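You operate a simulated robot arm through the tools that you are given. There is no shell and no other tool. Be economical: measure what you need, move in short steps, check, and stop when the job is done.

The job below is to be done with a simulated robot arm. You get a single attempt, and the scene is never put back.

JOB
Ready the wash: cover off, drain pegged, water to 10 L, the muddy green pear in the basket.
Fine: cover on the ledge beside the tub; grey peg into the drain seat; the pear comes from the drain rack; the liner stays in the basket.

The check looks at the end state, three seconds after you hand in, the way a careful person would. Anything else that was tipped, shoved, dropped, spilled or broken makes it a failure. Lids that push on must go on centred and level and be pressed home; caps that screw on are set level and turned clockwise until they are tight.

ROBOT AND FRAMES
A 6-joint arm with a two-finger parallel gripper on a trunk, on a base that drives. Base frame: it is fixed to the floor where the robot stands at the start and does not move with it; the origin is under the middle of the robot, x ahead of it, y to its left, z up. Lengths are in m, angles in degrees, forces in N, time in s.
With the tool pointing down near the work surface it reaches from about 0.36 to 0.88 m from the robot's upright axis, wherever it stands. Its first joint turns from -115.0 to 115.0 degrees. Places, roughly: basket liner (18x18x5 cm) [0.4, 1.2, 0.8]; dip basket [0.5, 1.25, 0.75]; drain seat in the wash tub [0.4, 0.3, 0.6]; ledge beside the wash tub [0.6, 0, 0.8]. Payload 3.43 kg.
The TCP is the grasp point between the finger pads, 0.034 m short of the fingertips. In the tool frame z runs along the fingers and y along their closing line. Largest opening 0.128 m; finger width 0.024, thickness 0.012; the body of the gripper, 0.048 by 0.13 m, starts 0.096 m behind the TCP.
Orientation is that of the tool frame in the base frame, as a unit quaternion [w, x, y, z]. With the fingers straight down and closing along the base's y, the tool's x points along the base's -x, its y along +y and its z along -z.

CONTROLS
- The arm moves only by the tool apply_moves. Its argument "moves" is a list of rows, each an object (a shift or turn left out is 0, a gripper value left out holds the last) with "turn": the turn, a rotation vector about the tool's x, y, z in units of 90 degrees (1.0 is 90 degrees), a list of three; "offset": the shift along the tool's x, y, z in units of 400 mm (1.0 is 400 mm), a list of three; "fingers": the finger opening in cm, from 0 to 12.8. In form: [{"turn": [rx, ry, rz], "offset": [tx, ty, tz], "fingers": fingers}, ...]. A call has 1 to 20 rows; each row is the pose to reach, as a shift and turn from the pose commanded when the call began, along the tool's axes at that moment. A call with a number of a shift or a turn outside -1 to 1 is refused whole. A row lasts 0.2 s, in which the tool goes at most 0.05 m and 8.6 degrees; a call with a longer step from one row to the next is refused whole, and so is a gripper value outside its range. A pose out of reach is approached as far as the arm can. The call stops where the force on the tool passes 90 N (or 10 N more than at its start, if that is more) or the arm is blocked; 0.2 s more then pass. The fingers move at their own pace (about 0.108 m/s each) and stop on an object; they squeeze with about 21 N. The grip force told is the motor's: it shows also when the fingers shut on nothing. Time passes only in rows, and 0.2 s behind the last, so rows that repeat a pose let the fingers close. It gives the time, the measured TCP pose, the force on the tool (base axes), the opening and the grip force at its end, in the units of the frame above (readings bear some noise), with the torque about the TCP (base axes, N m) and any sound that the robot's microphone picked up.
- Cameras (640 x 400 px; columns grow to the right, rows downward): "scene" is now at [0.0038, 0.2287, 1.3801]; the picture's right is [0.37, -0.93, 0.00], its down [-0.58, -0.23, -0.78] and it looks along [0.72, 0.29, -0.63] (base axes); focal length 214 px, centre (320, 200). "wrist" rides on the gripper at [0.076, -0.011, -0.16] in the tool frame; the picture's right is [0.15, 0.99, 0.00], its down [-0.88, 0.13, -0.46] and it looks along [-0.45, 0.07, 0.89] (tool axes); focal length 234 px, centre (320, 200). There is no depth. A picture from a camera that has moved, and an enlarged one, comes with that camera's place and axes in the base frame and with its lens.
- grab_frame(camera): a new picture of that camera. The clock stands still meanwhile.
- raise_lower(by): slides the trunk up (or, below 0, down) by that many m; the arm and the scene camera ride with it, the base frame stays. It gives what a move gives, with no picture.
- drive_base(legs): drives the robot by 1 to 6 legs, each [ahead, turn to the left] in m and degrees, along the robot's own axes; the way and the turn of a leg run together, so that a leg with both is an arc; at most 1.5 m and 180 degrees a leg. The arm and the cameras ride along, it lands a little off, and it stops where it bumps. It gives what a move gives.
- head_to(pan, tilt): turns the head with the scene camera to pan (to the left, within 103 degrees either way) and tilt (down, from -29 to 69), counted from straight ahead of the robot. It gives what a move gives.
- inspect(camera, box): a new picture of the part [left, top, right, bottom] of that camera's present view, enlarged. The clock stands still meanwhile.
- finish_job(): hands the job in; it is judged then, once.

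Go step by step. Nothing tells you exact positions but the pictures and the camera data: compare them with the known pose of the tool, close in by small moves and look again before you grip or let go. The budget is 120 turns and 78 pictures, counting those below and the enlarged ones. Unless the task says otherwise, let go and move clear before handing in, and close with one line.

The tools are called after "Request:" as name(argument=value, ...) on one line, values as JSON. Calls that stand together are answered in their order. apply_moves: Moves the arm, as the interface text tells. Its arguments: {"type":"object","properties":{"moves":{"type":"array"}},"required":["moves"]} The other tools are called the same way: raise_lower (by) slides the trunk up or down; drive_base (legs) drives the base; head_to (pan, tilt) turns the head that bears the scene camera; grab_frame (camera) takes a picture; inspect (camera, box) takes an enlarged picture of a part of a camera's view; finish_job () hands the job in.

At the start:

```text
time_s: 0.0
tcp_pos: [0.2295, 0.614, 1.2577]
tcp_rot: [0.0, 0.0, 1.0, 0.0]
force: [-0.8, -0.5, 0.2]
wrist_torque: [-0.01, -0.02, 0.01]
gripper_width: 0.1278
grip_force: 0.1
trunk travel left (down, up): [-0.65, 0.14]
robot x, y, heading: [0.0014, 0.0001, -0.1]
head pan, tilt: [22.0, 38.7]
```

scene: 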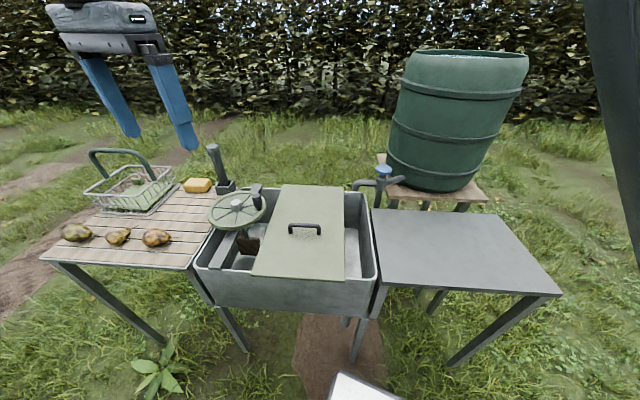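
wrist: 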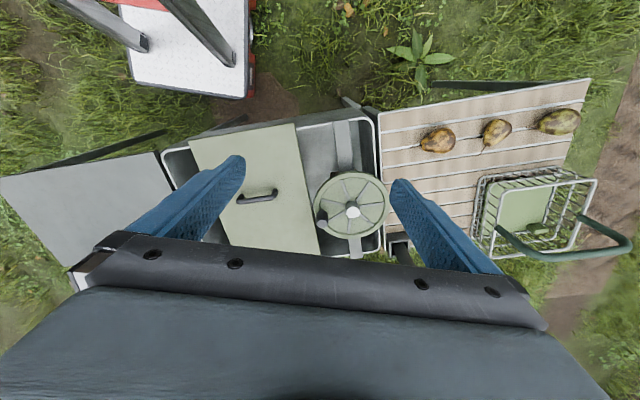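

I see a tub with a green-grey cover with a handle, a wheel-like thing at the tub's left, a slatted rack with three pears and a basket, a barrel with a tap, and a grey ledge at the right. I'll look closer first.

Request:
inspect(camera="scene", box=[190, 130, 400, 310])

Request:
inspect(camera="scene", box=[40, 130, 260, 270])

Request:
inspect(camera="wrist", box=[150, 100, 400, 270])

```text
2.22 times, centred on (295, 220) of scene
camera zoom: at [0.0038, 0.2287, 1.3801], right [0.37, -0.93, 0.0], down [-0.58, -0.23, -0.78], along [0.72, 0.29, -0.63], focal length 477 px, centre (376, 156)
```

zoom: 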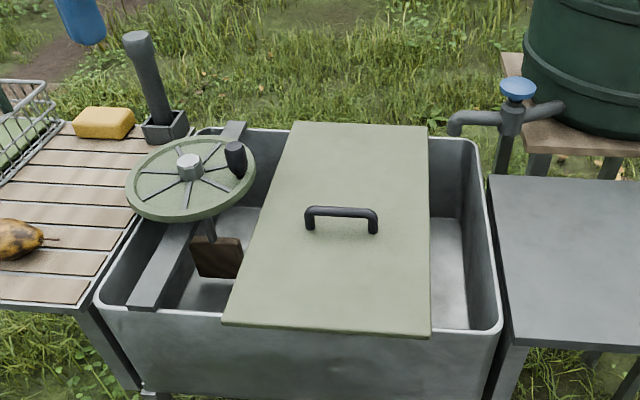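

```text
2.86 times, centred on (150, 200) of scene
camera zoom: at [0.0038, 0.2287, 1.3801], right [0.37, -0.93, 0.0], down [-0.58, -0.23, -0.78], along [0.72, 0.29, -0.63], focal length 613 px, centre (806, 200)
```

zoom: 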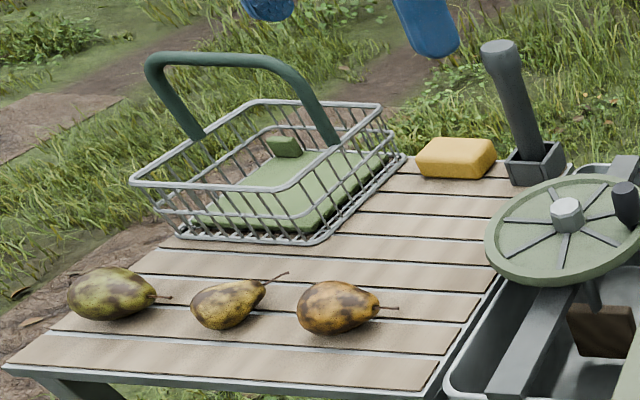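

```text
2.35 times, centred on (275, 185) of wrist
camera zoom: at [0.1524, 0.6041, 1.4164], right [-0.15, 0.99, 0.0], down [0.88, 0.13, 0.46], along [0.45, 0.07, -0.89], focal length 551 px, centre (426, 235)
```

zoom: 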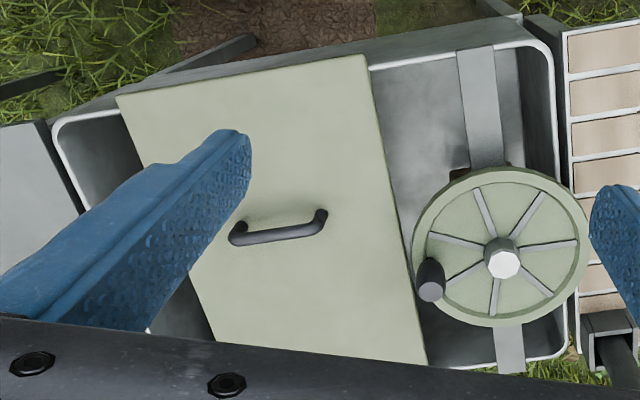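

The cover handle is near (0.464, 0.473, 0.83), yawed about 18°. The ledge centre is near (0.61, 0.0). I'll move above the handle with the fingers turned so they close across the bar.

Request:
apply_moves(moves=[{"turn": [0, 0, 0.08], "offset": [-0.0586, -0.03525, 0.05]}, {"turn": [0, 0, 0.16], "offset": [-0.1172, -0.0705, 0.1]}, {"turn": [0, 0, 0.24], "offset": [-0.1758, -0.10575, 0.15]}, {"turn": [0, 0, 0.32], "offset": [-0.2344, -0.141, 0.2]}, {"turn": [0, 0, 0.4], "offset": [-0.293, -0.17625, 0.25]}, {"turn": [0, 0, 0.48], "offset": [-0.3516, -0.2115, 0.3]}, {"turn": [0, 0, 0.56], "offset": [-0.4102, -0.24675, 0.35]}, {"turn": [0, 0, 0.64], "offset": [-0.4688, -0.282, 0.4]}, {"turn": [0, 0, 0.72], "offset": [-0.5274, -0.31725, 0.45]}, {"turn": [0, 0, 0.802], "offset": [-0.586, -0.3525, 0.5]}, {"turn": [0, 0, 0.802], "offset": [-0.586, -0.3525, 0.5]}])

Request:
grab_frame(camera="wrist")

Request:
grab_frame(camera="scene")

```text
time_s: 2.4
tcp_pos: [0.4675, 0.472, 1.055]
tcp_rot: [0.0, 0.589, 0.808, 0.0]
force: [-0.6, -0.1, 0.2]
wrist_torque: [0.01, 0.01, -0.03]
gripper_width: 0.1279
grip_force: 0.0
trunk travel left (down, up): [-0.65, 0.14]
robot x, y, heading: [-0.0002, -0.0008, 0.2]
head pan, tilt: [22.0, 38.7]
```

```text
72 pictures are left
camera wrist: at [0.4319, 0.5416, 1.215], right [0.9, 0.44, 0.0], down [0.39, -0.8, 0.46], along [0.2, -0.41, -0.89], focal length 234 px, centre (320, 200)
```

wrist: 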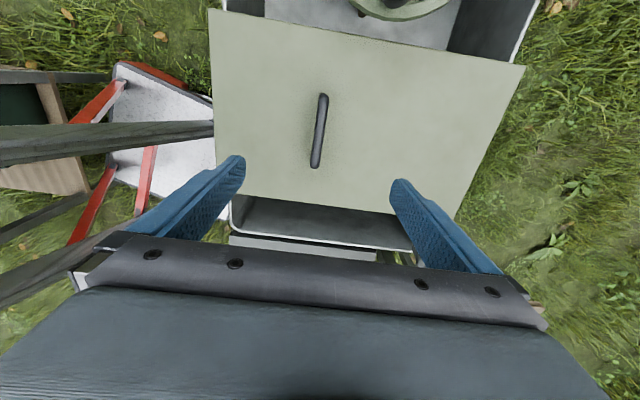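

```text
71 pictures are left
camera scene: at [0.0038, 0.2287, 1.3801], right [0.37, -0.93, 0.0], down [-0.58, -0.23, -0.78], along [0.72, 0.29, -0.63], focal length 214 px, centre (320, 200)
```

scene: 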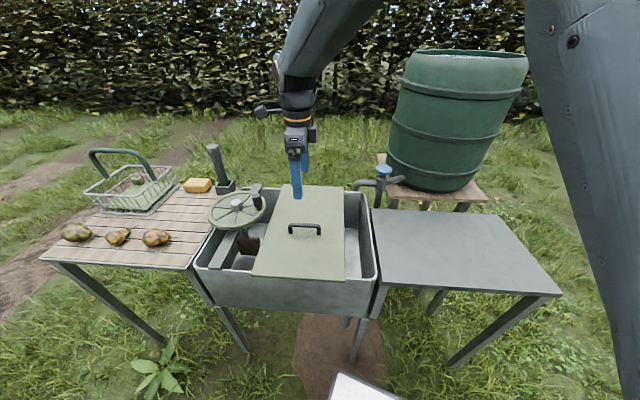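

The handle runs at about 108°, as I estimated, with its bar near z 0.838 and the cover top near 0.81. I'll lower over it and then check.

Request:
apply_moves(moves=[{"offset": [0.008, -0.009, 0.1], "fingers": 6}, {"offset": [0.008, -0.009, 0.2]}, {"offset": [0.008, -0.009, 0.3]}, {"offset": [0.008, -0.009, 0.4]}, {"offset": [0.008, -0.009, 0.45]}, {"offset": [0.008, -0.009, 0.45]}])

Request:
grab_frame(camera="wrist")

Request:
inspect(camera="scene", box=[230, 120, 400, 260])

```text
time_s: 3.8
tcp_pos: [0.4614, 0.4735, 0.8778]
tcp_rot: [0.0, 0.589, 0.808, 0.0]
force: [-0.2, 0.5, 0.0]
wrist_torque: [-0.04, 0.0, 0.01]
gripper_width: 0.0598
grip_force: 0.1
trunk travel left (down, up): [-0.65, 0.14]
robot x, y, heading: [0.0023, 0.0015, -0.4]
head pan, tilt: [22.0, 38.7]
```

```text
70 pictures are left
camera wrist: at [0.4256, 0.5437, 1.0366], right [0.9, 0.44, 0.0], down [0.39, -0.8, 0.46], along [0.2, -0.41, -0.89], focal length 234 px, centre (320, 200)
```

wrist: 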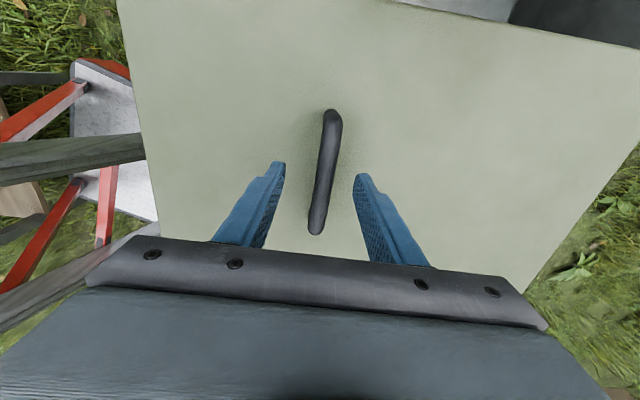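

```text
2.86 times, centred on (315, 190) of scene
camera zoom: at [0.0038, 0.2287, 1.3802], right [0.37, -0.93, 0.0], down [-0.58, -0.23, -0.78], along [0.72, 0.29, -0.63], focal length 613 px, centre (334, 229)
```

zoom: 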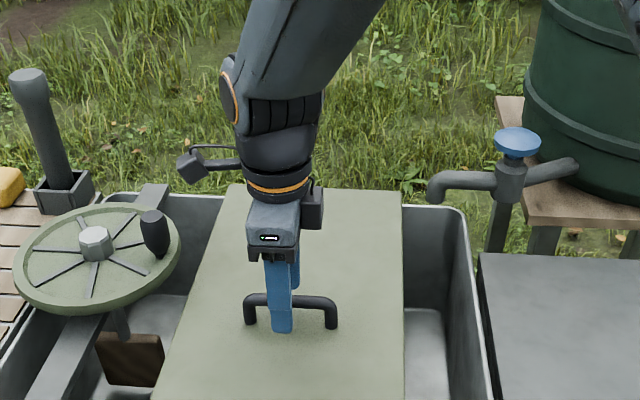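

The fingers straddle the bar. I'll lower to about z 0.853, close, then lift a little.

Request:
apply_moves(moves=[{"offset": [0, 0, 0.03], "fingers": 6}, {"offset": [0, 0, 0.06]}, {"offset": [0, 0, 0.06], "fingers": 0}, {"offset": [0, 0, 0.06]}, {"offset": [0, 0, 0.06]}, {"offset": [0, 0, 0.06]}])

```text
time_s: 5.2
tcp_pos: [0.46, 0.475, 0.8531]
tcp_rot: [0.001, 0.589, 0.808, 0.0]
force: [3.3, 1.6, 3.1]
wrist_torque: [0.16, 0.05, -0.05]
gripper_width: 0.016
grip_force: 21.0
trunk travel left (down, up): [-0.65, 0.14]
robot x, y, heading: [-0.0004, -0.0012, -0.0]
head pan, tilt: [22.0, 38.7]
```

Request:
apply_moves(moves=[{"offset": [0, 0, -0.04]}, {"offset": [0, 0, -0.08]}, {"offset": [0, 0, -0.15]}, {"offset": [0, 0, -0.22]}, {"offset": [0, 0, -0.22]}])

Request:
grab_frame(camera="scene")

```text
time_s: 6.4
tcp_pos: [0.4586, 0.473, 0.9405]
tcp_rot: [0.001, 0.589, 0.808, 0.0]
force: [-0.2, -1.4, -6.0]
wrist_torque: [-0.01, 0.08, -0.01]
gripper_width: 0.0154
grip_force: 21.2
trunk travel left (down, up): [-0.65, 0.14]
robot x, y, heading: [0.0003, -0.003, 0.1]
head pan, tilt: [22.0, 38.7]
```

```text
68 pictures are left
camera scene: at [0.004, 0.2288, 1.3801], right [0.37, -0.93, 0.0], down [-0.58, -0.23, -0.78], along [0.72, 0.29, -0.63], focal length 214 px, centre (320, 200)
```

scene: 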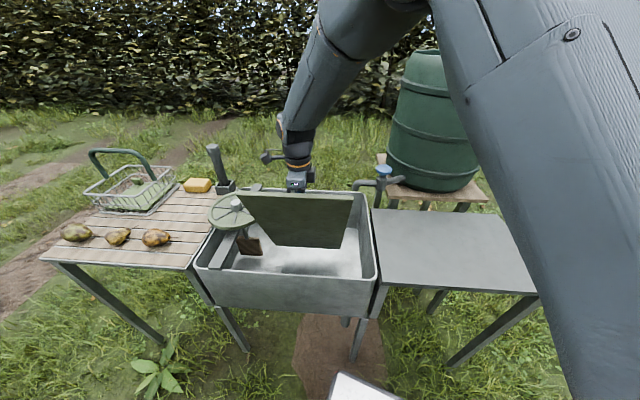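

The cover looks tilted about the bar, so I'll look closer.

Request:
inspect(camera="scene", box=[200, 130, 400, 270])

Request:
grab_frame(camera="wrist")

```text
2.86 times, centred on (300, 200) of scene
camera zoom: at [0.004, 0.2288, 1.3801], right [0.37, -0.93, 0.0], down [-0.58, -0.23, -0.78], along [0.72, 0.29, -0.63], focal length 613 px, centre (377, 200)
```

zoom: 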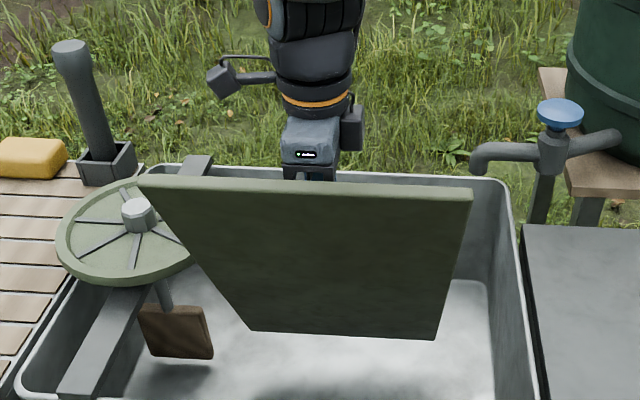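

```text
66 pictures are left
camera wrist: at [0.4239, 0.5442, 1.1005], right [0.9, 0.44, 0.0], down [0.39, -0.8, 0.46], along [0.2, -0.41, -0.89], focal length 234 px, centre (320, 200)
```

wrist: 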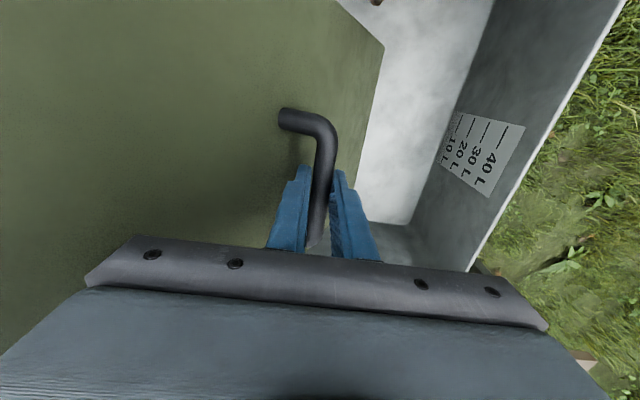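

The cover hangs pivoted about 63° about its bar with the far edge low. I'll lift it clear and swing it over the ledge, then touch the low edge down and let the cover pivot flat.

Request:
apply_moves(moves=[{"offset": [0, 0, -0.08]}, {"offset": [0, 0, -0.18]}, {"offset": [0, 0, -0.28]}, {"offset": [0, 0, -0.38]}, {"offset": [0, 0, -0.48]}, {"offset": [0, 0, -0.58]}, {"offset": [0, 0, -0.68]}, {"offset": [0, 0, -0.75]}, {"offset": [-0.1, 0, -0.75], "turn": [0, 0, 0.07]}, {"offset": [-0.2, 0, -0.75], "turn": [0, 0, 0.15]}, {"offset": [-0.3, 0, -0.75], "turn": [0, 0, 0.23]}, {"offset": [-0.4, 0, -0.75], "turn": [0, 0, 0.31]}, {"offset": [-0.5, 0, -0.75], "turn": [0, 0, 0.39]}, {"offset": [-0.6, 0, -0.75], "turn": [0, 0, 0.47]}, {"offset": [-0.7, 0, -0.75], "turn": [0, 0, 0.55]}, {"offset": [-0.8, 0, -0.75], "turn": [0, 0, 0.63]}, {"offset": [-0.9, 0, -0.75], "turn": [0, 0, 0.7]}, {"offset": [-0.9, 0, -0.75], "turn": [0, 0, 0.7]}])

Request:
grab_frame(camera="scene")

```text
time_s: 10.2
tcp_pos: [0.5702, 0.1349, 1.2433]
tcp_rot: [0.0, 0.925, 0.38, 0.0]
force: [0.6, -0.2, -6.9]
wrist_torque: [-0.01, -0.04, -0.01]
gripper_width: 0.0156
grip_force: 21.0
trunk travel left (down, up): [-0.65, 0.14]
robot x, y, heading: [-0.0014, -0.0005, -0.2]
head pan, tilt: [22.0, 38.7]
```

```text
65 pictures are left
camera scene: at [0.004, 0.2285, 1.3802], right [0.37, -0.93, 0.0], down [-0.58, -0.23, -0.78], along [0.72, 0.29, -0.63], focal length 214 px, centre (320, 200)
```

scene: 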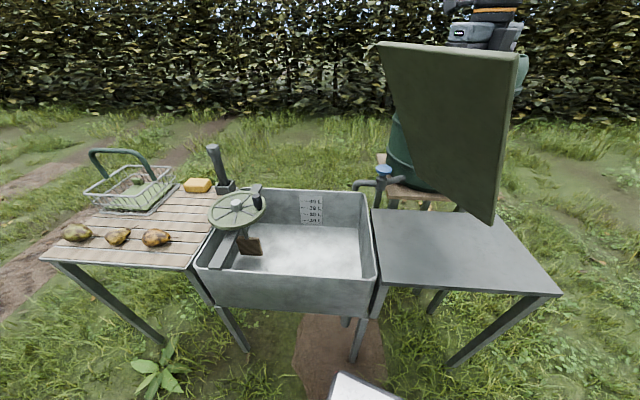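

Request:
apply_moves(moves=[{"offset": [-0.05, 0.097, 0], "turn": [0, 0, 0.05]}, {"offset": [-0.1, 0.193, 0], "turn": [0, 0, 0.1]}, {"offset": [-0.15, 0.29, 0], "turn": [0, 0, 0.15]}, {"offset": [-0.2, 0.387, 0], "turn": [0, 0, 0.2]}, {"offset": [-0.25, 0.483, 0], "turn": [0, 0, 0.25]}, {"offset": [-0.304, 0.58, 0], "turn": [0, 0, 0.3]}, {"offset": [-0.304, 0.58, 0.1], "turn": [0, 0, 0.3]}, {"offset": [-0.304, 0.58, 0.2], "turn": [0, 0, 0.3]}, {"offset": [-0.304, 0.58, 0.3], "turn": [0, 0, 0.3]}, {"offset": [-0.304, 0.58, 0.36], "turn": [0, 0, 0.3]}, {"offset": [-0.304, 0.58, 0.36], "turn": [0, 0, 0.3]}])

Request:
head_to(pan=0, tilt=40)

Request:
grab_frame(camera="scene")

Request:
grab_frame(camera="wrist")

```text
time_s: 12.6
tcp_pos: [0.6461, -0.1199, 1.0954]
tcp_rot: [0.0, 0.988, 0.155, 0.001]
force: [-0.5, -0.4, -5.4]
wrist_torque: [-0.02, 0.0, 0.01]
gripper_width: 0.0156
grip_force: 20.7
trunk travel left (down, up): [-0.65, 0.14]
robot x, y, heading: [-0.0003, -0.004, -0.4]
head pan, tilt: [22.0, 38.7]
```

```text
time_s: 13.5
tcp_pos: [0.6453, -0.1194, 1.0971]
tcp_rot: [0.0, 0.988, 0.155, 0.0]
force: [0.4, -0.3, -4.9]
wrist_torque: [-0.03, 0.03, -0.03]
gripper_width: 0.0159
grip_force: 21.1
trunk travel left (down, up): [-0.65, 0.14]
robot x, y, heading: [-0.0025, 0.0042, 0.1]
head pan, tilt: [0.0, 40.0]
```

```text
64 pictures are left
camera scene: at [0.0095, 0.1963, 1.3782], right [0.0, -1.0, 0.0], down [-0.64, 0.0, -0.77], along [0.77, 0.0, -0.64], focal length 214 px, centre (320, 200)
```

scene: 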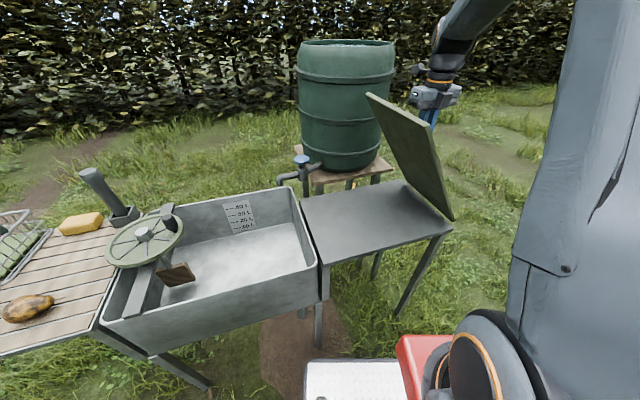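

```text
63 pictures are left
camera wrist: at [0.714, -0.0839, 1.2557], right [0.44, -0.9, 0.0], down [-0.8, -0.39, 0.46], along [-0.41, -0.2, -0.89], focal length 234 px, centre (320, 200)
```

wrist: 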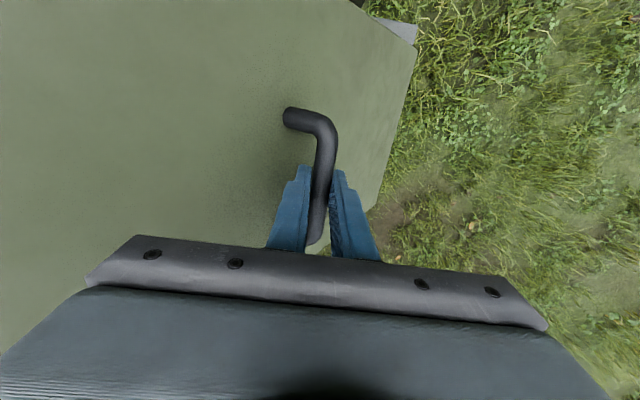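

The low edge hangs over the outer end of the ledge. I'll lower it along an arc so the cover pivots down almost flat, then check.

Request:
apply_moves(moves=[{"offset": [0, -0.0125, 0.05]}, {"offset": [0, -0.025, 0.09]}, {"offset": [0, -0.068, 0.107]}, {"offset": [0, -0.11, 0.1255]}, {"offset": [0, -0.16, 0.1535]}, {"offset": [0, -0.207, 0.186]}, {"offset": [0, -0.251, 0.222]}, {"offset": [0, -0.2925, 0.262]}, {"offset": [0, -0.3295, 0.305]}, {"offset": [0, -0.3635, 0.352]}, {"offset": [0, -0.393, 0.401]}, {"offset": [0, -0.393, 0.401]}])

Request:
grab_frame(camera="scene")

```text
time_s: 16.1
tcp_pos: [0.5996, 0.0304, 0.937]
tcp_rot: [0.0, 0.988, 0.155, 0.0]
force: [0.3, -0.5, -4.6]
wrist_torque: [0.01, 0.09, -0.05]
gripper_width: 0.0158
grip_force: 20.6
trunk travel left (down, up): [-0.65, 0.14]
robot x, y, heading: [-0.0004, 0.0011, 0.1]
head pan, tilt: [0.0, 40.0]
```

```text
62 pictures are left
camera scene: at [0.0094, 0.1964, 1.3782], right [0.0, -1.0, 0.0], down [-0.64, 0.0, -0.77], along [0.77, 0.0, -0.64], focal length 214 px, centre (320, 200)
```

scene: 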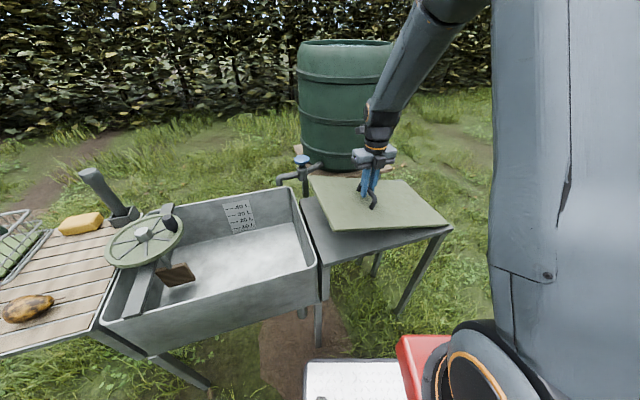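

Request:
apply_moves(moves=[{"offset": [0, -0.025, 0.052]}, {"offset": [0, -0.045, 0.105]}, {"offset": [0, -0.06, 0.155]}, {"offset": [0, -0.06, 0.18]}, {"offset": [0, -0.06, 0.2]}, {"offset": [0, -0.06, 0.2]}])

Request:
inspect(camera="scene", box=[270, 120, 470, 270])

```text
time_s: 17.5
tcp_pos: [0.5924, 0.0535, 0.8583]
tcp_rot: [0.0, 0.988, 0.155, 0.001]
force: [-1.8, 2.8, 15.8]
wrist_torque: [0.03, -0.02, 0.02]
gripper_width: 0.0156
grip_force: 21.0
trunk travel left (down, up): [-0.65, 0.14]
robot x, y, heading: [0.0016, -0.0, -0.1]
head pan, tilt: [0.0, 40.0]
```

```text
2.67 times, centred on (370, 195) of scene
camera zoom: at [0.0086, 0.1964, 1.3784], right [0.0, -1.0, 0.0], down [-0.64, 0.0, -0.77], along [0.77, 0.0, -0.64], focal length 572 px, centre (187, 213)
```

zoom: 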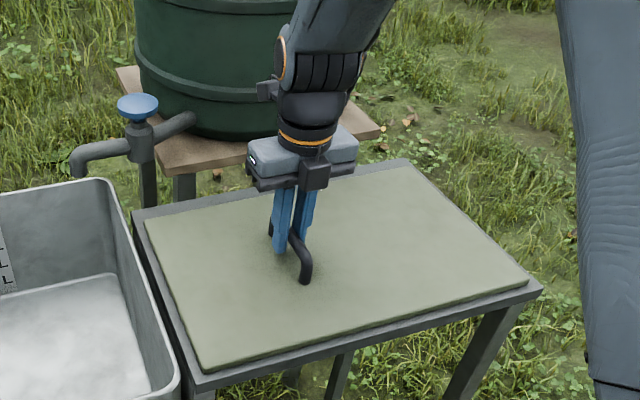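

The cover is flat and well inside the ledge. I'll release it and rise, then look into the tub.

Request:
apply_moves(moves=[{"offset": [0, 0, -0.006]}, {"offset": [0, 0, -0.006], "fingers": 5}, {"offset": [0, 0, -0.006], "fingers": 5}, {"offset": [0, 0, -0.03]}, {"offset": [0, 0, -0.1]}, {"offset": [0, 0, -0.2]}, {"offset": [0, 0, -0.32]}, {"offset": [0, 0, -0.44]}, {"offset": [0, 0, -0.56]}, {"offset": [0, 0, -0.68]}, {"offset": [0, 0, -0.68]}])

Request:
head_to(pan=30, tilt=50)

Request:
grab_frame(camera="scene")

Request:
inspect(camera="scene", box=[190, 80, 410, 270])

```text
time_s: 19.9
tcp_pos: [0.5893, 0.0535, 1.1297]
tcp_rot: [0.0, 0.988, 0.155, 0.0]
force: [-1.0, 0.6, 0.3]
wrist_torque: [-0.03, 0.01, 0.0]
gripper_width: 0.05
grip_force: 0.0
trunk travel left (down, up): [-0.65, 0.14]
robot x, y, heading: [-0.002, -0.0003, -0.0]
head pan, tilt: [0.0, 40.0]
```

```text
time_s: 20.8
tcp_pos: [0.5898, 0.0525, 1.1285]
tcp_rot: [0.0, 0.988, 0.156, 0.0]
force: [0.4, 0.3, -0.2]
wrist_torque: [-0.07, -0.01, -0.01]
gripper_width: 0.0502
grip_force: 0.0
trunk travel left (down, up): [-0.65, 0.14]
robot x, y, heading: [-0.0015, -0.0002, -0.3]
head pan, tilt: [30.0, 50.0]
```

```text
60 pictures are left
camera scene: at [-0.009, 0.2348, 1.3641], right [0.5, -0.87, 0.0], down [-0.66, -0.38, -0.64], along [0.56, 0.32, -0.77], focal length 214 px, centre (320, 200)
```

scene: 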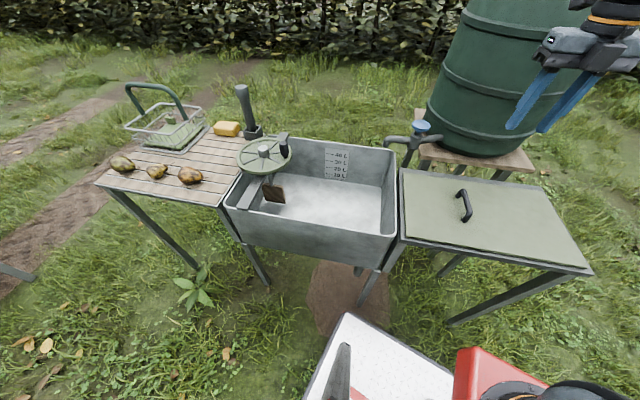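

```text
2.11 times, centred on (300, 175) of scene
camera zoom: at [-0.009, 0.2348, 1.3641], right [0.5, -0.87, 0.0], down [-0.66, -0.38, -0.64], along [0.56, 0.32, -0.77], focal length 452 px, centre (362, 253)
```

zoom: 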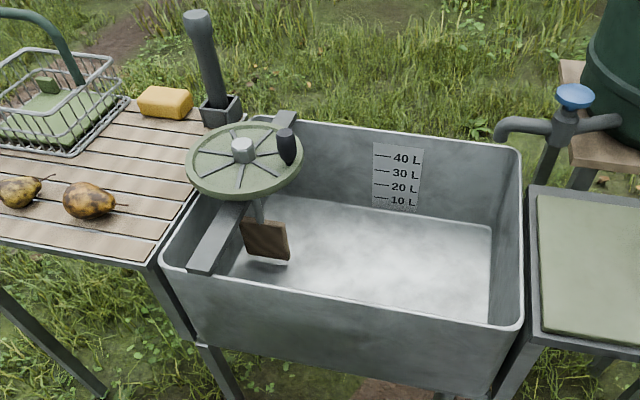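

The drain seat is hidden behind the near wall from here, so I'll look from the wrist over the tub.

Request:
apply_moves(moves=[{"offset": [0.037, -0.105, -0.02]}, {"offset": [0.073, -0.21, -0.04]}, {"offset": [0.11, -0.315, -0.06]}, {"offset": [0.147, -0.42, -0.08]}, {"offset": [0.183, -0.525, -0.1]}, {"offset": [0.22, -0.63, -0.12]}, {"offset": [0.257, -0.735, -0.14]}, {"offset": [0.293, -0.84, -0.16]}, {"offset": [0.33, -0.945, -0.175]}, {"offset": [0.33, -0.945, -0.175], "fingers": 12.8}])

Request:
grab_frame(camera="wrist")

```text
time_s: 23.0
tcp_pos: [0.6406, 0.2899, 1.1562]
tcp_rot: [-0.062, 0.967, 0.245, 0.003]
force: [0.5, 0.8, 0.4]
wrist_torque: [0.0, -0.02, -0.01]
gripper_width: 0.1279
grip_force: 0.0
out of reach, approached as far as the arm can: row 2, 3, 4, 5, 6, 7, 8, 9, 10
trunk travel left (down, up): [-0.65, 0.14]
robot x, y, heading: [0.0022, 0.0026, -0.4]
head pan, tilt: [30.0, 50.0]
```

```text
58 pictures are left
camera wrist: at [0.7062, 0.3173, 1.319], right [0.6, -0.79, -0.11], down [-0.7, -0.59, 0.41], along [-0.39, -0.16, -0.91], focal length 234 px, centre (320, 200)
```

wrist: 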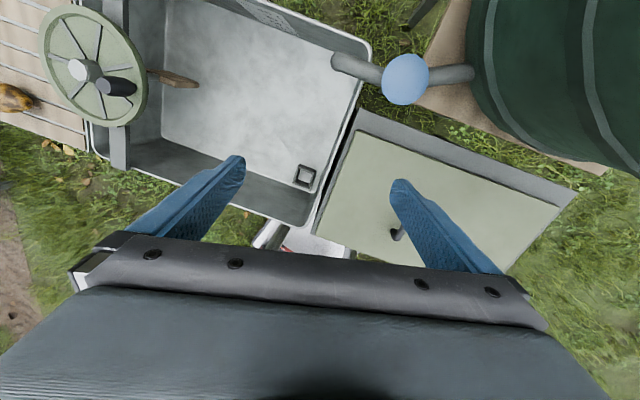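

The drain seat is a square ring near (0.44, 0.28, 0.6). I'll take enlarged pictures of it and of the peg in its holder.

Request:
inspect(camera="wrist", box=[270, 145, 350, 205])

Request:
inspect(camera="scene", box=[190, 70, 310, 215])

```text
6.67 times, centred on (310, 175) of wrist
camera zoom: at [0.7062, 0.3173, 1.319], right [0.6, -0.79, -0.11], down [-0.7, -0.59, 0.41], along [-0.39, -0.16, -0.91], focal length 1561 px, centre (387, 367)
```

zoom: 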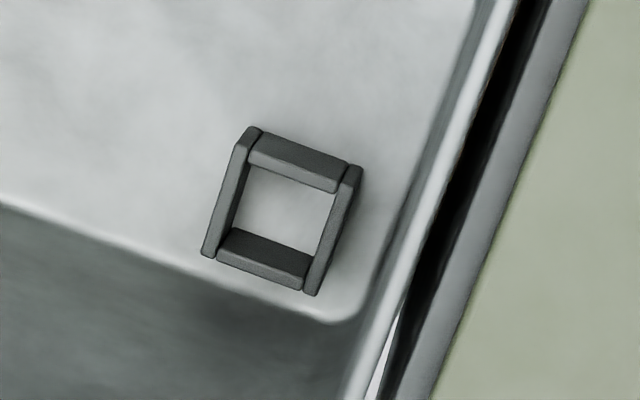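

```text
2.76 times, centred on (250, 142) of scene
camera zoom: at [-0.0089, 0.235, 1.364], right [0.5, -0.87, 0.0], down [-0.66, -0.38, -0.64], along [0.56, 0.32, -0.77], focal length 592 px, centre (513, 359)
```

zoom: 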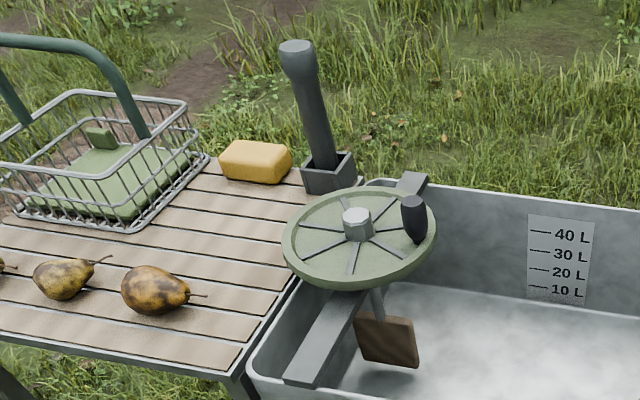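

I need to drive left along the bench to reach the peg and the rack. First I'll bring the arm back to a reachable pose.

Request:
apply_moves(moves=[{"offset": [-0.037, 0.105, 0.02]}, {"offset": [-0.073, 0.21, 0.02]}, {"offset": [-0.11, 0.315, 0.0]}, {"offset": [-0.147, 0.42, 0.0]}, {"offset": [-0.183, 0.525, 0.0]}, {"offset": [-0.22, 0.63, -0.02]}, {"offset": [-0.257, 0.735, -0.04]}, {"offset": [-0.293, 0.84, -0.06]}, {"offset": [-0.33, 0.945, -0.1]}, {"offset": [-0.33, 0.945, -0.1]}])

```text
time_s: 25.2
tcp_pos: [0.7134, -0.1064, 1.1444]
tcp_rot: [-0.063, 0.968, 0.244, 0.002]
force: [1.0, -0.7, -0.1]
wrist_torque: [0.03, 0.01, -0.04]
gripper_width: 0.1281
grip_force: 0.0
trunk travel left (down, up): [-0.65, 0.14]
robot x, y, heading: [0.0003, -0.0019, 0.0]
head pan, tilt: [30.0, 50.0]
```

Request:
apply_moves(moves=[{"turn": [-0.007, -0.0075, -0.085], "offset": [-0.056, -0.07, -0.011]}, {"turn": [-0.014, -0.015, -0.17], "offset": [-0.112, -0.14, -0.022]}, {"turn": [-0.021, -0.0225, -0.255], "offset": [-0.168, -0.21, -0.033]}, {"turn": [-0.028, -0.03, -0.34], "offset": [-0.225, -0.28, -0.044]}, {"turn": [-0.0355, -0.038, -0.426], "offset": [-0.281, -0.35, -0.055]}, {"turn": [-0.043, -0.046, -0.512], "offset": [-0.337, -0.42, -0.066]}, {"turn": [-0.05, -0.0535, -0.598], "offset": [-0.393, -0.49, -0.077]}, {"turn": [-0.057, -0.061, -0.683], "offset": [-0.45, -0.559, -0.089]}, {"turn": [-0.057, -0.061, -0.683], "offset": [-0.45, -0.559, -0.089]}])

Request:
head_to(pan=60, tilt=60)

Request:
grab_frame(camera="scene")

```text
time_s: 27.2
tcp_pos: [0.4515, -0.0011, 1.2021]
tcp_rot: [0.0, 0.707, 0.707, -0.001]
force: [0.2, 0.6, 0.5]
wrist_torque: [0.0, 0.0, 0.03]
gripper_width: 0.1279
grip_force: 0.1
trunk travel left (down, up): [-0.65, 0.14]
robot x, y, heading: [-0.003, -0.0021, 0.1]
head pan, tilt: [30.0, 50.0]
```

```text
time_s: 28.2
tcp_pos: [0.4515, -0.0016, 1.2024]
tcp_rot: [-0.001, 0.707, 0.707, 0.001]
force: [0.4, -0.3, -0.3]
wrist_torque: [-0.01, -0.01, 0.0]
gripper_width: 0.1279
grip_force: 0.0
trunk travel left (down, up): [-0.65, 0.14]
robot x, y, heading: [0.001, -0.0029, -0.1]
head pan, tilt: [60.0, 60.0]
```

```text
55 pictures are left
camera scene: at [-0.0424, 0.2541, 1.3515], right [0.87, -0.5, 0.0], down [-0.43, -0.75, -0.5], along [0.25, 0.43, -0.87], focal length 214 px, centre (320, 200)
```

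scene: 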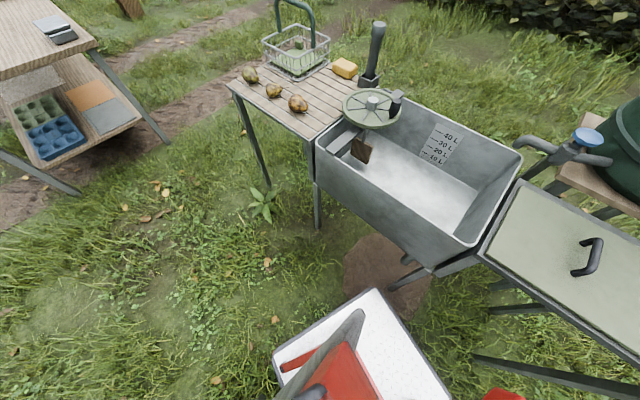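

The way along the bench is clear, with the plant and the other bench far enough off. I'll turn to 107°, drive 0.65 m, then turn back to face the bench squarely.

Request:
drive_base(legs=[[0, 107], [0.65, 0], [0, -90]])

Request:
head_to(pan=0, tilt=35)

Request:
grab_frame(camera="scene")

Request:
grab_frame(camera="wrist")

```text
time_s: 40.1
tcp_pos: [0.2369, 0.7492, 1.2014]
tcp_rot: [-0.001, 0.595, 0.803, 0.001]
force: [0.7, -0.2, 0.2]
wrist_torque: [0.02, 0.04, 0.01]
gripper_width: 0.1278
grip_force: 0.1
trunk travel left (down, up): [-0.65, 0.14]
robot x, y, heading: [-0.1995, 0.6183, 17.3]
head pan, tilt: [60.0, 60.0]
```

```text
time_s: 41.4
tcp_pos: [0.2377, 0.7505, 1.2021]
tcp_rot: [-0.001, 0.595, 0.804, 0.001]
force: [0.4, 0.1, -1.0]
wrist_torque: [-0.04, 0.0, 0.03]
gripper_width: 0.128
grip_force: 0.0
trunk travel left (down, up): [-0.65, 0.14]
robot x, y, heading: [-0.1947, 0.619, 17.3]
head pan, tilt: [0.0, 35.0]
```

```text
54 pictures are left
camera scene: at [-0.241, 0.8114, 1.3858], right [0.29, -0.96, 0.0], down [-0.55, -0.17, -0.82], along [0.78, 0.24, -0.57], focal length 214 px, centre (320, 200)
```

scene: 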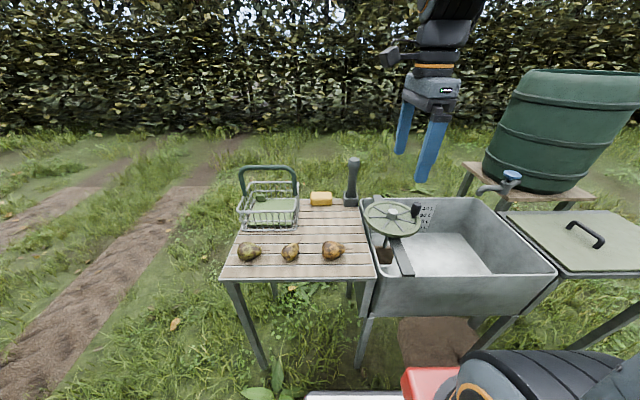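

```text
53 pictures are left
camera wrist: at [0.2036, 0.8204, 1.3619], right [0.9, 0.43, 0.0], down [0.38, -0.81, 0.45], along [0.19, -0.41, -0.89], focal length 234 px, centre (320, 200)
```

wrist: 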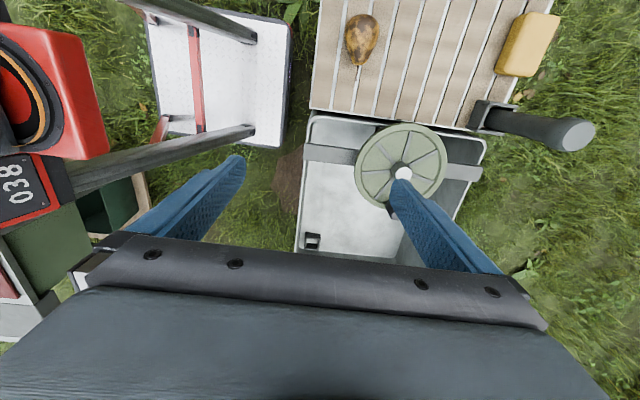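

The peg stands at about (0.556, 0.913), with its top near z 1.03. I'll zoom in on it, the pears and the basket.

Request:
inspect(camera="scene", box=[315, 145, 395, 215])

Request:
inspect(camera="scene", box=[220, 155, 350, 270])

Request:
inspect(camera="wrist", box=[450, 80, 610, 170])

```text
5.71 times, centred on (355, 180) of scene
camera zoom: at [-0.241, 0.8114, 1.3858], right [0.29, -0.96, 0.0], down [-0.55, -0.17, -0.82], along [0.78, 0.24, -0.57], focal length 1226 px, centre (120, 314)
```

zoom: 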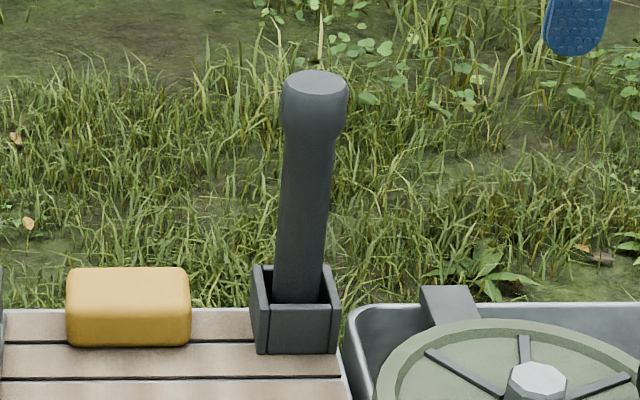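

```text
3.48 times, centred on (285, 212) of scene
camera zoom: at [-0.241, 0.8114, 1.3858], right [0.29, -0.96, 0.0], down [-0.55, -0.17, -0.82], along [0.78, 0.24, -0.57], focal length 746 px, centre (442, 156)
```

zoom: 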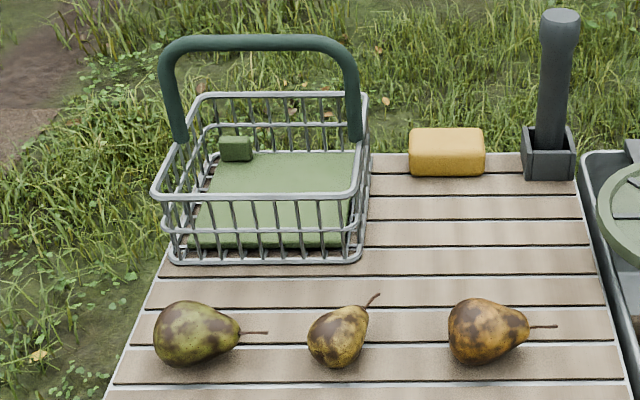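

```text
4.00 times, centred on (530, 125) of wrist
camera zoom: at [0.2036, 0.8204, 1.3619], right [0.9, 0.43, 0.0], down [0.38, -0.81, 0.45], along [0.19, -0.41, -0.89], focal length 937 px, centre (-520, 500)
```

zoom: 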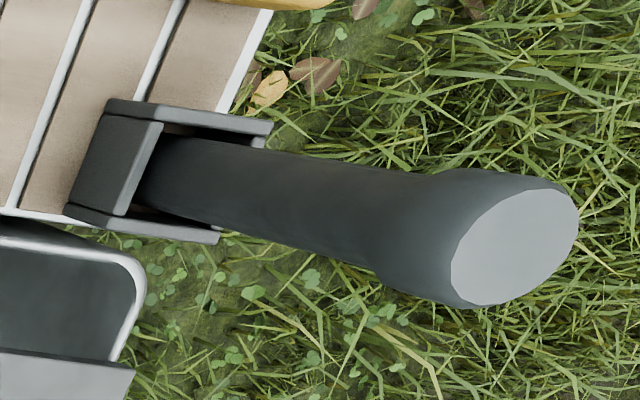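

The peg is a round shaft with a knob, loose in a square holder, and I'll grip it by the knob. I'll move above it now.

Request:
apply_moves(moves=[{"offset": [0.02, 0.11, 0.0]}, {"offset": [0.04, 0.22, 0.0]}, {"offset": [0.06, 0.33, 0.0]}, {"offset": [0.08, 0.44, 0.0]}, {"offset": [0.1, 0.55, 0.02]}, {"offset": [0.12, 0.66, 0.05]}, {"offset": [0.14, 0.77, 0.09]}, {"offset": [0.157, 0.877, 0.125]}, {"offset": [0.157, 0.877, 0.125]}])

Request:
grab_frame(camera="wrist")

Request:
inspect(camera="scene", box=[300, 90, 420, 215])

```text
time_s: 43.4
tcp_pos: [0.5542, 0.9127, 1.1504]
tcp_rot: [-0.001, 0.595, 0.804, 0.0]
force: [1.0, 1.0, -0.8]
wrist_torque: [0.01, 0.0, 0.01]
gripper_width: 0.128
grip_force: 0.0
trunk travel left (down, up): [-0.65, 0.14]
robot x, y, heading: [-0.1982, 0.6201, 17.0]
head pan, tilt: [0.0, 35.0]
```

```text
49 pictures are left
camera wrist: at [0.521, 0.9834, 1.3096], right [0.9, 0.43, 0.0], down [0.38, -0.81, 0.45], along [0.19, -0.41, -0.89], focal length 234 px, centre (320, 200)
```

wrist: 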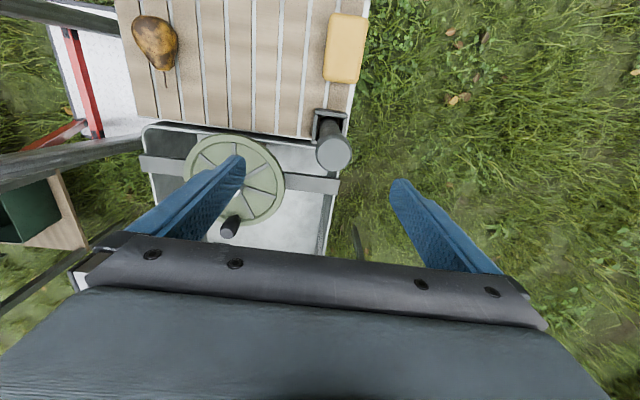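

```text
3.20 times, centred on (360, 152) of scene
camera zoom: at [-0.2407, 0.8115, 1.3858], right [0.29, -0.96, 0.0], down [-0.55, -0.17, -0.82], along [0.78, 0.24, -0.57], focal length 686 px, centre (192, 352)
```

zoom: 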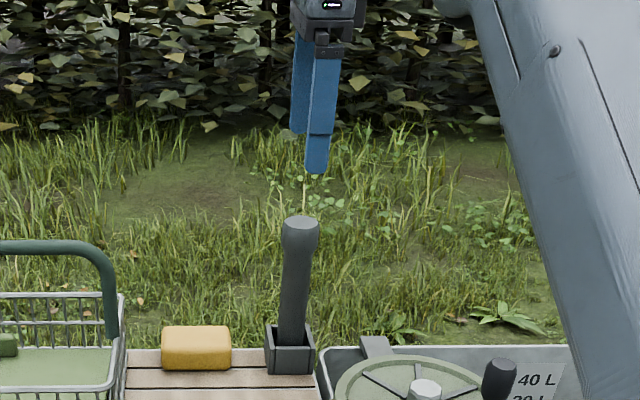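

Request:
apply_moves(moves=[{"offset": [0.0085, 0.04, 0.0]}, {"offset": [0.0085, 0.04, 0.1]}, {"offset": [0.0085, 0.04, 0.2]}, {"offset": [0.0085, 0.04, 0.28]}, {"offset": [0.0085, 0.04, 0.28]}])

Request:
grab_frame(camera="wrist")

Request:
inspect(camera="scene", box=[300, 120, 420, 215])

```text
time_s: 44.6
tcp_pos: [0.568, 0.9204, 1.0401]
tcp_rot: [-0.001, 0.596, 0.803, 0.001]
force: [-0.3, -0.1, -0.4]
wrist_torque: [0.0, 0.01, 0.0]
gripper_width: 0.1282
grip_force: 0.1
trunk travel left (down, up): [-0.65, 0.14]
robot x, y, heading: [-0.1963, 0.6205, 17.0]
head pan, tilt: [0.0, 35.0]
```

```text
47 pictures are left
camera wrist: at [0.5345, 0.9908, 1.1995], right [0.9, 0.43, 0.0], down [0.38, -0.81, 0.45], along [0.19, -0.41, -0.89], focal length 234 px, centre (320, 200)
```

wrist: 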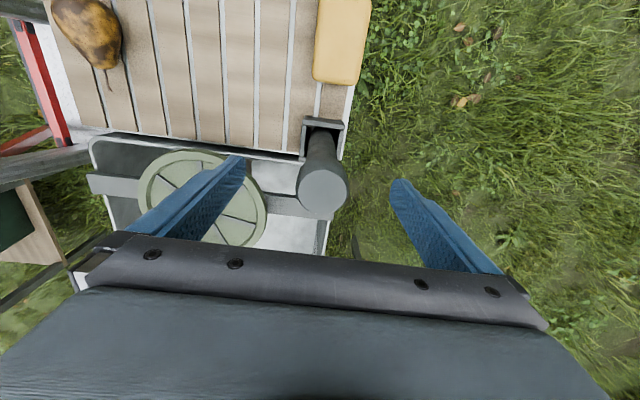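

```text
4.21 times, centred on (360, 168) of scene
camera zoom: at [-0.2409, 0.8114, 1.3858], right [0.29, -0.96, 0.0], down [-0.55, -0.17, -0.82], along [0.78, 0.24, -0.57], focal length 903 px, centre (152, 337)
```

zoom: 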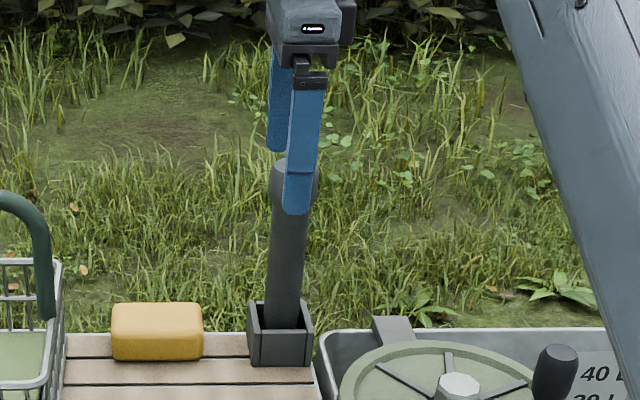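

It's aligned, so I'll lower onto the knob, close, and lift slightly.

Request:
apply_moves(moves=[{"offset": [0.003, 0.003, 0.06]}, {"offset": [0.003, 0.003, 0.115]}, {"offset": [0.003, 0.003, 0.115], "fingers": 0}, {"offset": [0.003, 0.003, 0.115]}, {"offset": [0.003, 0.003, 0.115]}, {"offset": [0.003, 0.003, 0.115]}])

```text
time_s: 46.0
tcp_pos: [0.5695, 0.921, 0.9934]
tcp_rot: [-0.001, 0.596, 0.803, 0.001]
force: [0.0, 1.2, 0.1]
wrist_torque: [0.07, -0.1, 0.0]
gripper_width: 0.0479
grip_force: 20.9
trunk travel left (down, up): [-0.65, 0.14]
robot x, y, heading: [-0.1995, 0.6217, 17.0]
head pan, tilt: [0.0, 35.0]
```

Request:
apply_moves(moves=[{"offset": [0, 0, -0.05]}, {"offset": [0, 0, -0.15]}, {"offset": [0, 0, -0.27]}, {"offset": [0, 0, -0.38]}, {"offset": [0, 0, -0.38]}])

Request:
grab_frame(camera="scene")

Request:
inspect(camera="scene", box=[290, 70, 430, 215])

```text
time_s: 47.2
tcp_pos: [0.57, 0.9231, 1.1458]
tcp_rot: [-0.001, 0.596, 0.803, 0.001]
force: [0.7, -0.1, -3.2]
wrist_torque: [0.03, 0.0, 0.02]
gripper_width: 0.0476
grip_force: 20.7
trunk travel left (down, up): [-0.65, 0.14]
robot x, y, heading: [-0.1969, 0.6183, 17.0]
head pan, tilt: [0.0, 35.0]
```

```text
45 pictures are left
camera scene: at [-0.2408, 0.8115, 1.3858], right [0.29, -0.96, 0.0], down [-0.55, -0.17, -0.82], along [0.78, 0.24, -0.57], focal length 214 px, centre (320, 200)
```

scene: 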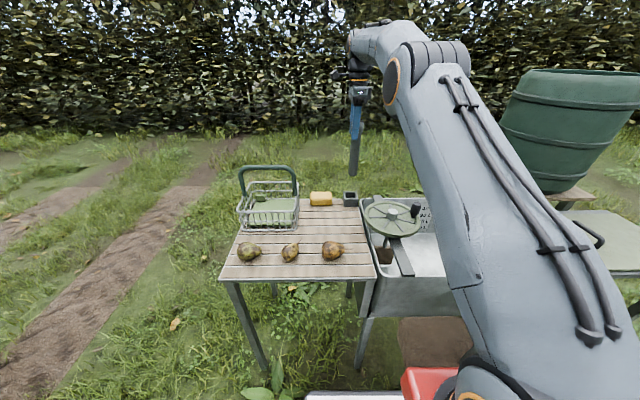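

```text
2.76 times, centred on (360, 142) of scene
camera zoom: at [-0.2408, 0.8115, 1.3858], right [0.29, -0.96, 0.0], down [-0.55, -0.17, -0.82], along [0.78, 0.24, -0.57], focal length 592 px, centre (210, 359)
```

zoom: 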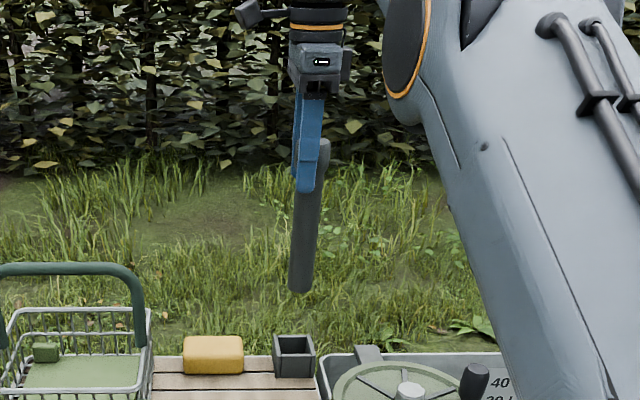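

The peg hangs vertical with its bottom about 0.187 m below the TCP. I'll carry it over the tub, staying high and turning the fingers.

Request:
apply_moves(moves=[{"offset": [0, 0, -0.1]}, {"offset": [-0.02, -0.01, -0.15]}, {"offset": [-0.1, -0.05, -0.15], "turn": [0, 0, 0.03]}, {"offset": [-0.2, -0.1, -0.15], "turn": [0, 0, 0.06]}, {"offset": [-0.3, -0.16, -0.15], "turn": [0, 0, 0.1]}, {"offset": [-0.4, -0.22, -0.15], "turn": [0, 0, 0.14]}, {"offset": [-0.5, -0.28, -0.15], "turn": [0, 0, 0.18]}, {"offset": [-0.6, -0.34, -0.15], "turn": [0, 0, 0.22]}, {"offset": [-0.7, -0.395, -0.15], "turn": [0, 0, 0.25]}, {"offset": [-0.72, -0.395, -0.15], "turn": [0, 0, 0.25]}])

Request:
head_to(pan=-35, tilt=40)

```text
time_s: 49.4
tcp_pos: [0.5034, 0.5988, 1.2056]
tcp_rot: [0.0, 0.741, 0.672, 0.0]
force: [-0.1, 0.1, -3.8]
wrist_torque: [0.0, 0.0, 0.0]
gripper_width: 0.0479
grip_force: 20.9
trunk travel left (down, up): [-0.65, 0.14]
robot x, y, heading: [-0.1931, 0.62, 16.9]
head pan, tilt: [0.0, 35.0]
```

```text
time_s: 50.4
tcp_pos: [0.5037, 0.5994, 1.2052]
tcp_rot: [-0.001, 0.741, 0.671, 0.001]
force: [0.7, -0.4, -3.5]
wrist_torque: [0.01, -0.01, -0.05]
gripper_width: 0.0477
grip_force: 20.8
trunk travel left (down, up): [-0.65, 0.14]
robot x, y, heading: [-0.2001, 0.6175, 16.5]
head pan, tilt: [-35.0, 40.0]
```

Request:
apply_moves(moves=[{"offset": [-0.1, -0.01, 0], "turn": [0, 0, 0.03]}, {"offset": [-0.2, -0.02, 0], "turn": [0, 0, 0.06]}, {"offset": [-0.3, -0.03, 0], "turn": [0, 0, 0.09]}, {"offset": [-0.4, -0.045, 0], "turn": [0, 0, 0.12]}, {"offset": [-0.5, -0.055, 0], "turn": [0, 0, 0.16]}, {"offset": [-0.6, -0.066, 0], "turn": [0, 0, 0.2]}, {"offset": [-0.7, -0.077, 0], "turn": [0, 0, 0.23]}, {"offset": [-0.808, -0.089, 0], "turn": [0, 0, 0.248]}, {"offset": [-0.808, -0.089, 0], "turn": [0, 0, 0.248]}])

Request:
grab_frame(camera="wrist")

Request:
grab_frame(camera="scene")

```text
time_s: 52.4
tcp_pos: [0.4325, 0.2824, 1.2035]
tcp_rot: [-0.001, 0.857, 0.516, 0.001]
force: [0.2, 0.3, -3.9]
wrist_torque: [0.03, -0.01, 0.02]
gripper_width: 0.0475
grip_force: 21.5
trunk travel left (down, up): [-0.65, 0.14]
robot x, y, heading: [-0.1987, 0.6193, 16.9]
head pan, tilt: [-35.0, 40.0]
```

```text
43 pictures are left
camera wrist: at [0.4582, 0.3556, 1.3639], right [0.94, -0.33, 0.0], down [-0.3, -0.84, 0.45], along [-0.15, -0.43, -0.89], focal length 234 px, centre (320, 200)
```

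wrist: 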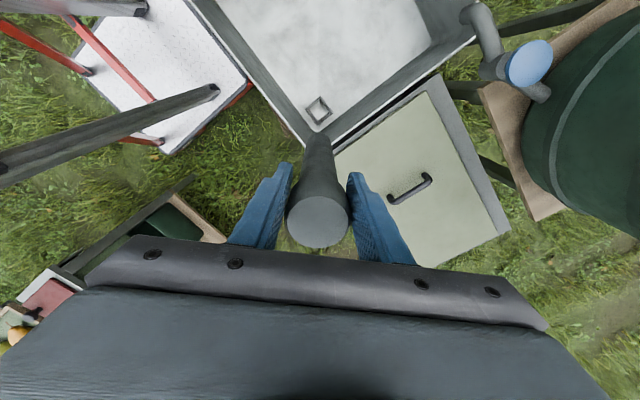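

```text
42 pictures are left
camera scene: at [-0.2442, 0.7591, 1.3783], right [-0.31, -0.95, 0.0], down [-0.61, 0.2, -0.77], along [0.73, -0.24, -0.64], focal length 214 px, centre (320, 200)
```

scene: 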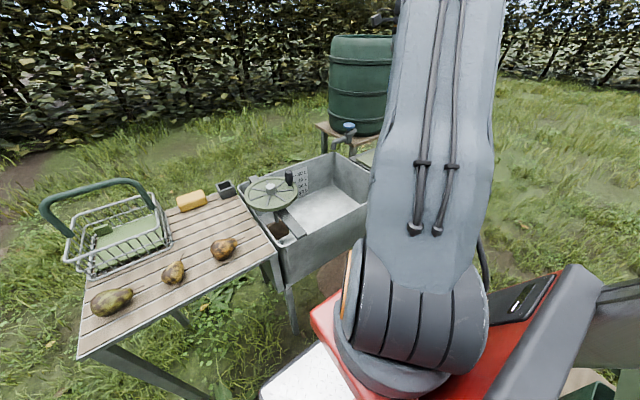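

Request:
inspect(camera="wrist", box=[270, 80, 370, 180])

```text
4.00 times, centred on (320, 130) of wrist
camera zoom: at [0.4582, 0.3556, 1.3639], right [0.94, -0.33, 0.0], down [-0.3, -0.84, 0.45], along [-0.15, -0.43, -0.89], focal length 937 px, centre (320, 480)
```

zoom: 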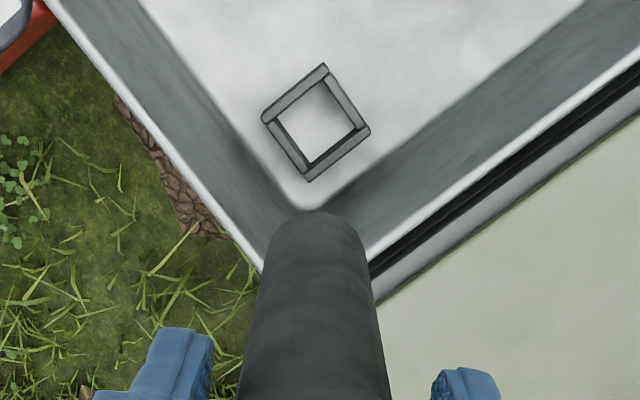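

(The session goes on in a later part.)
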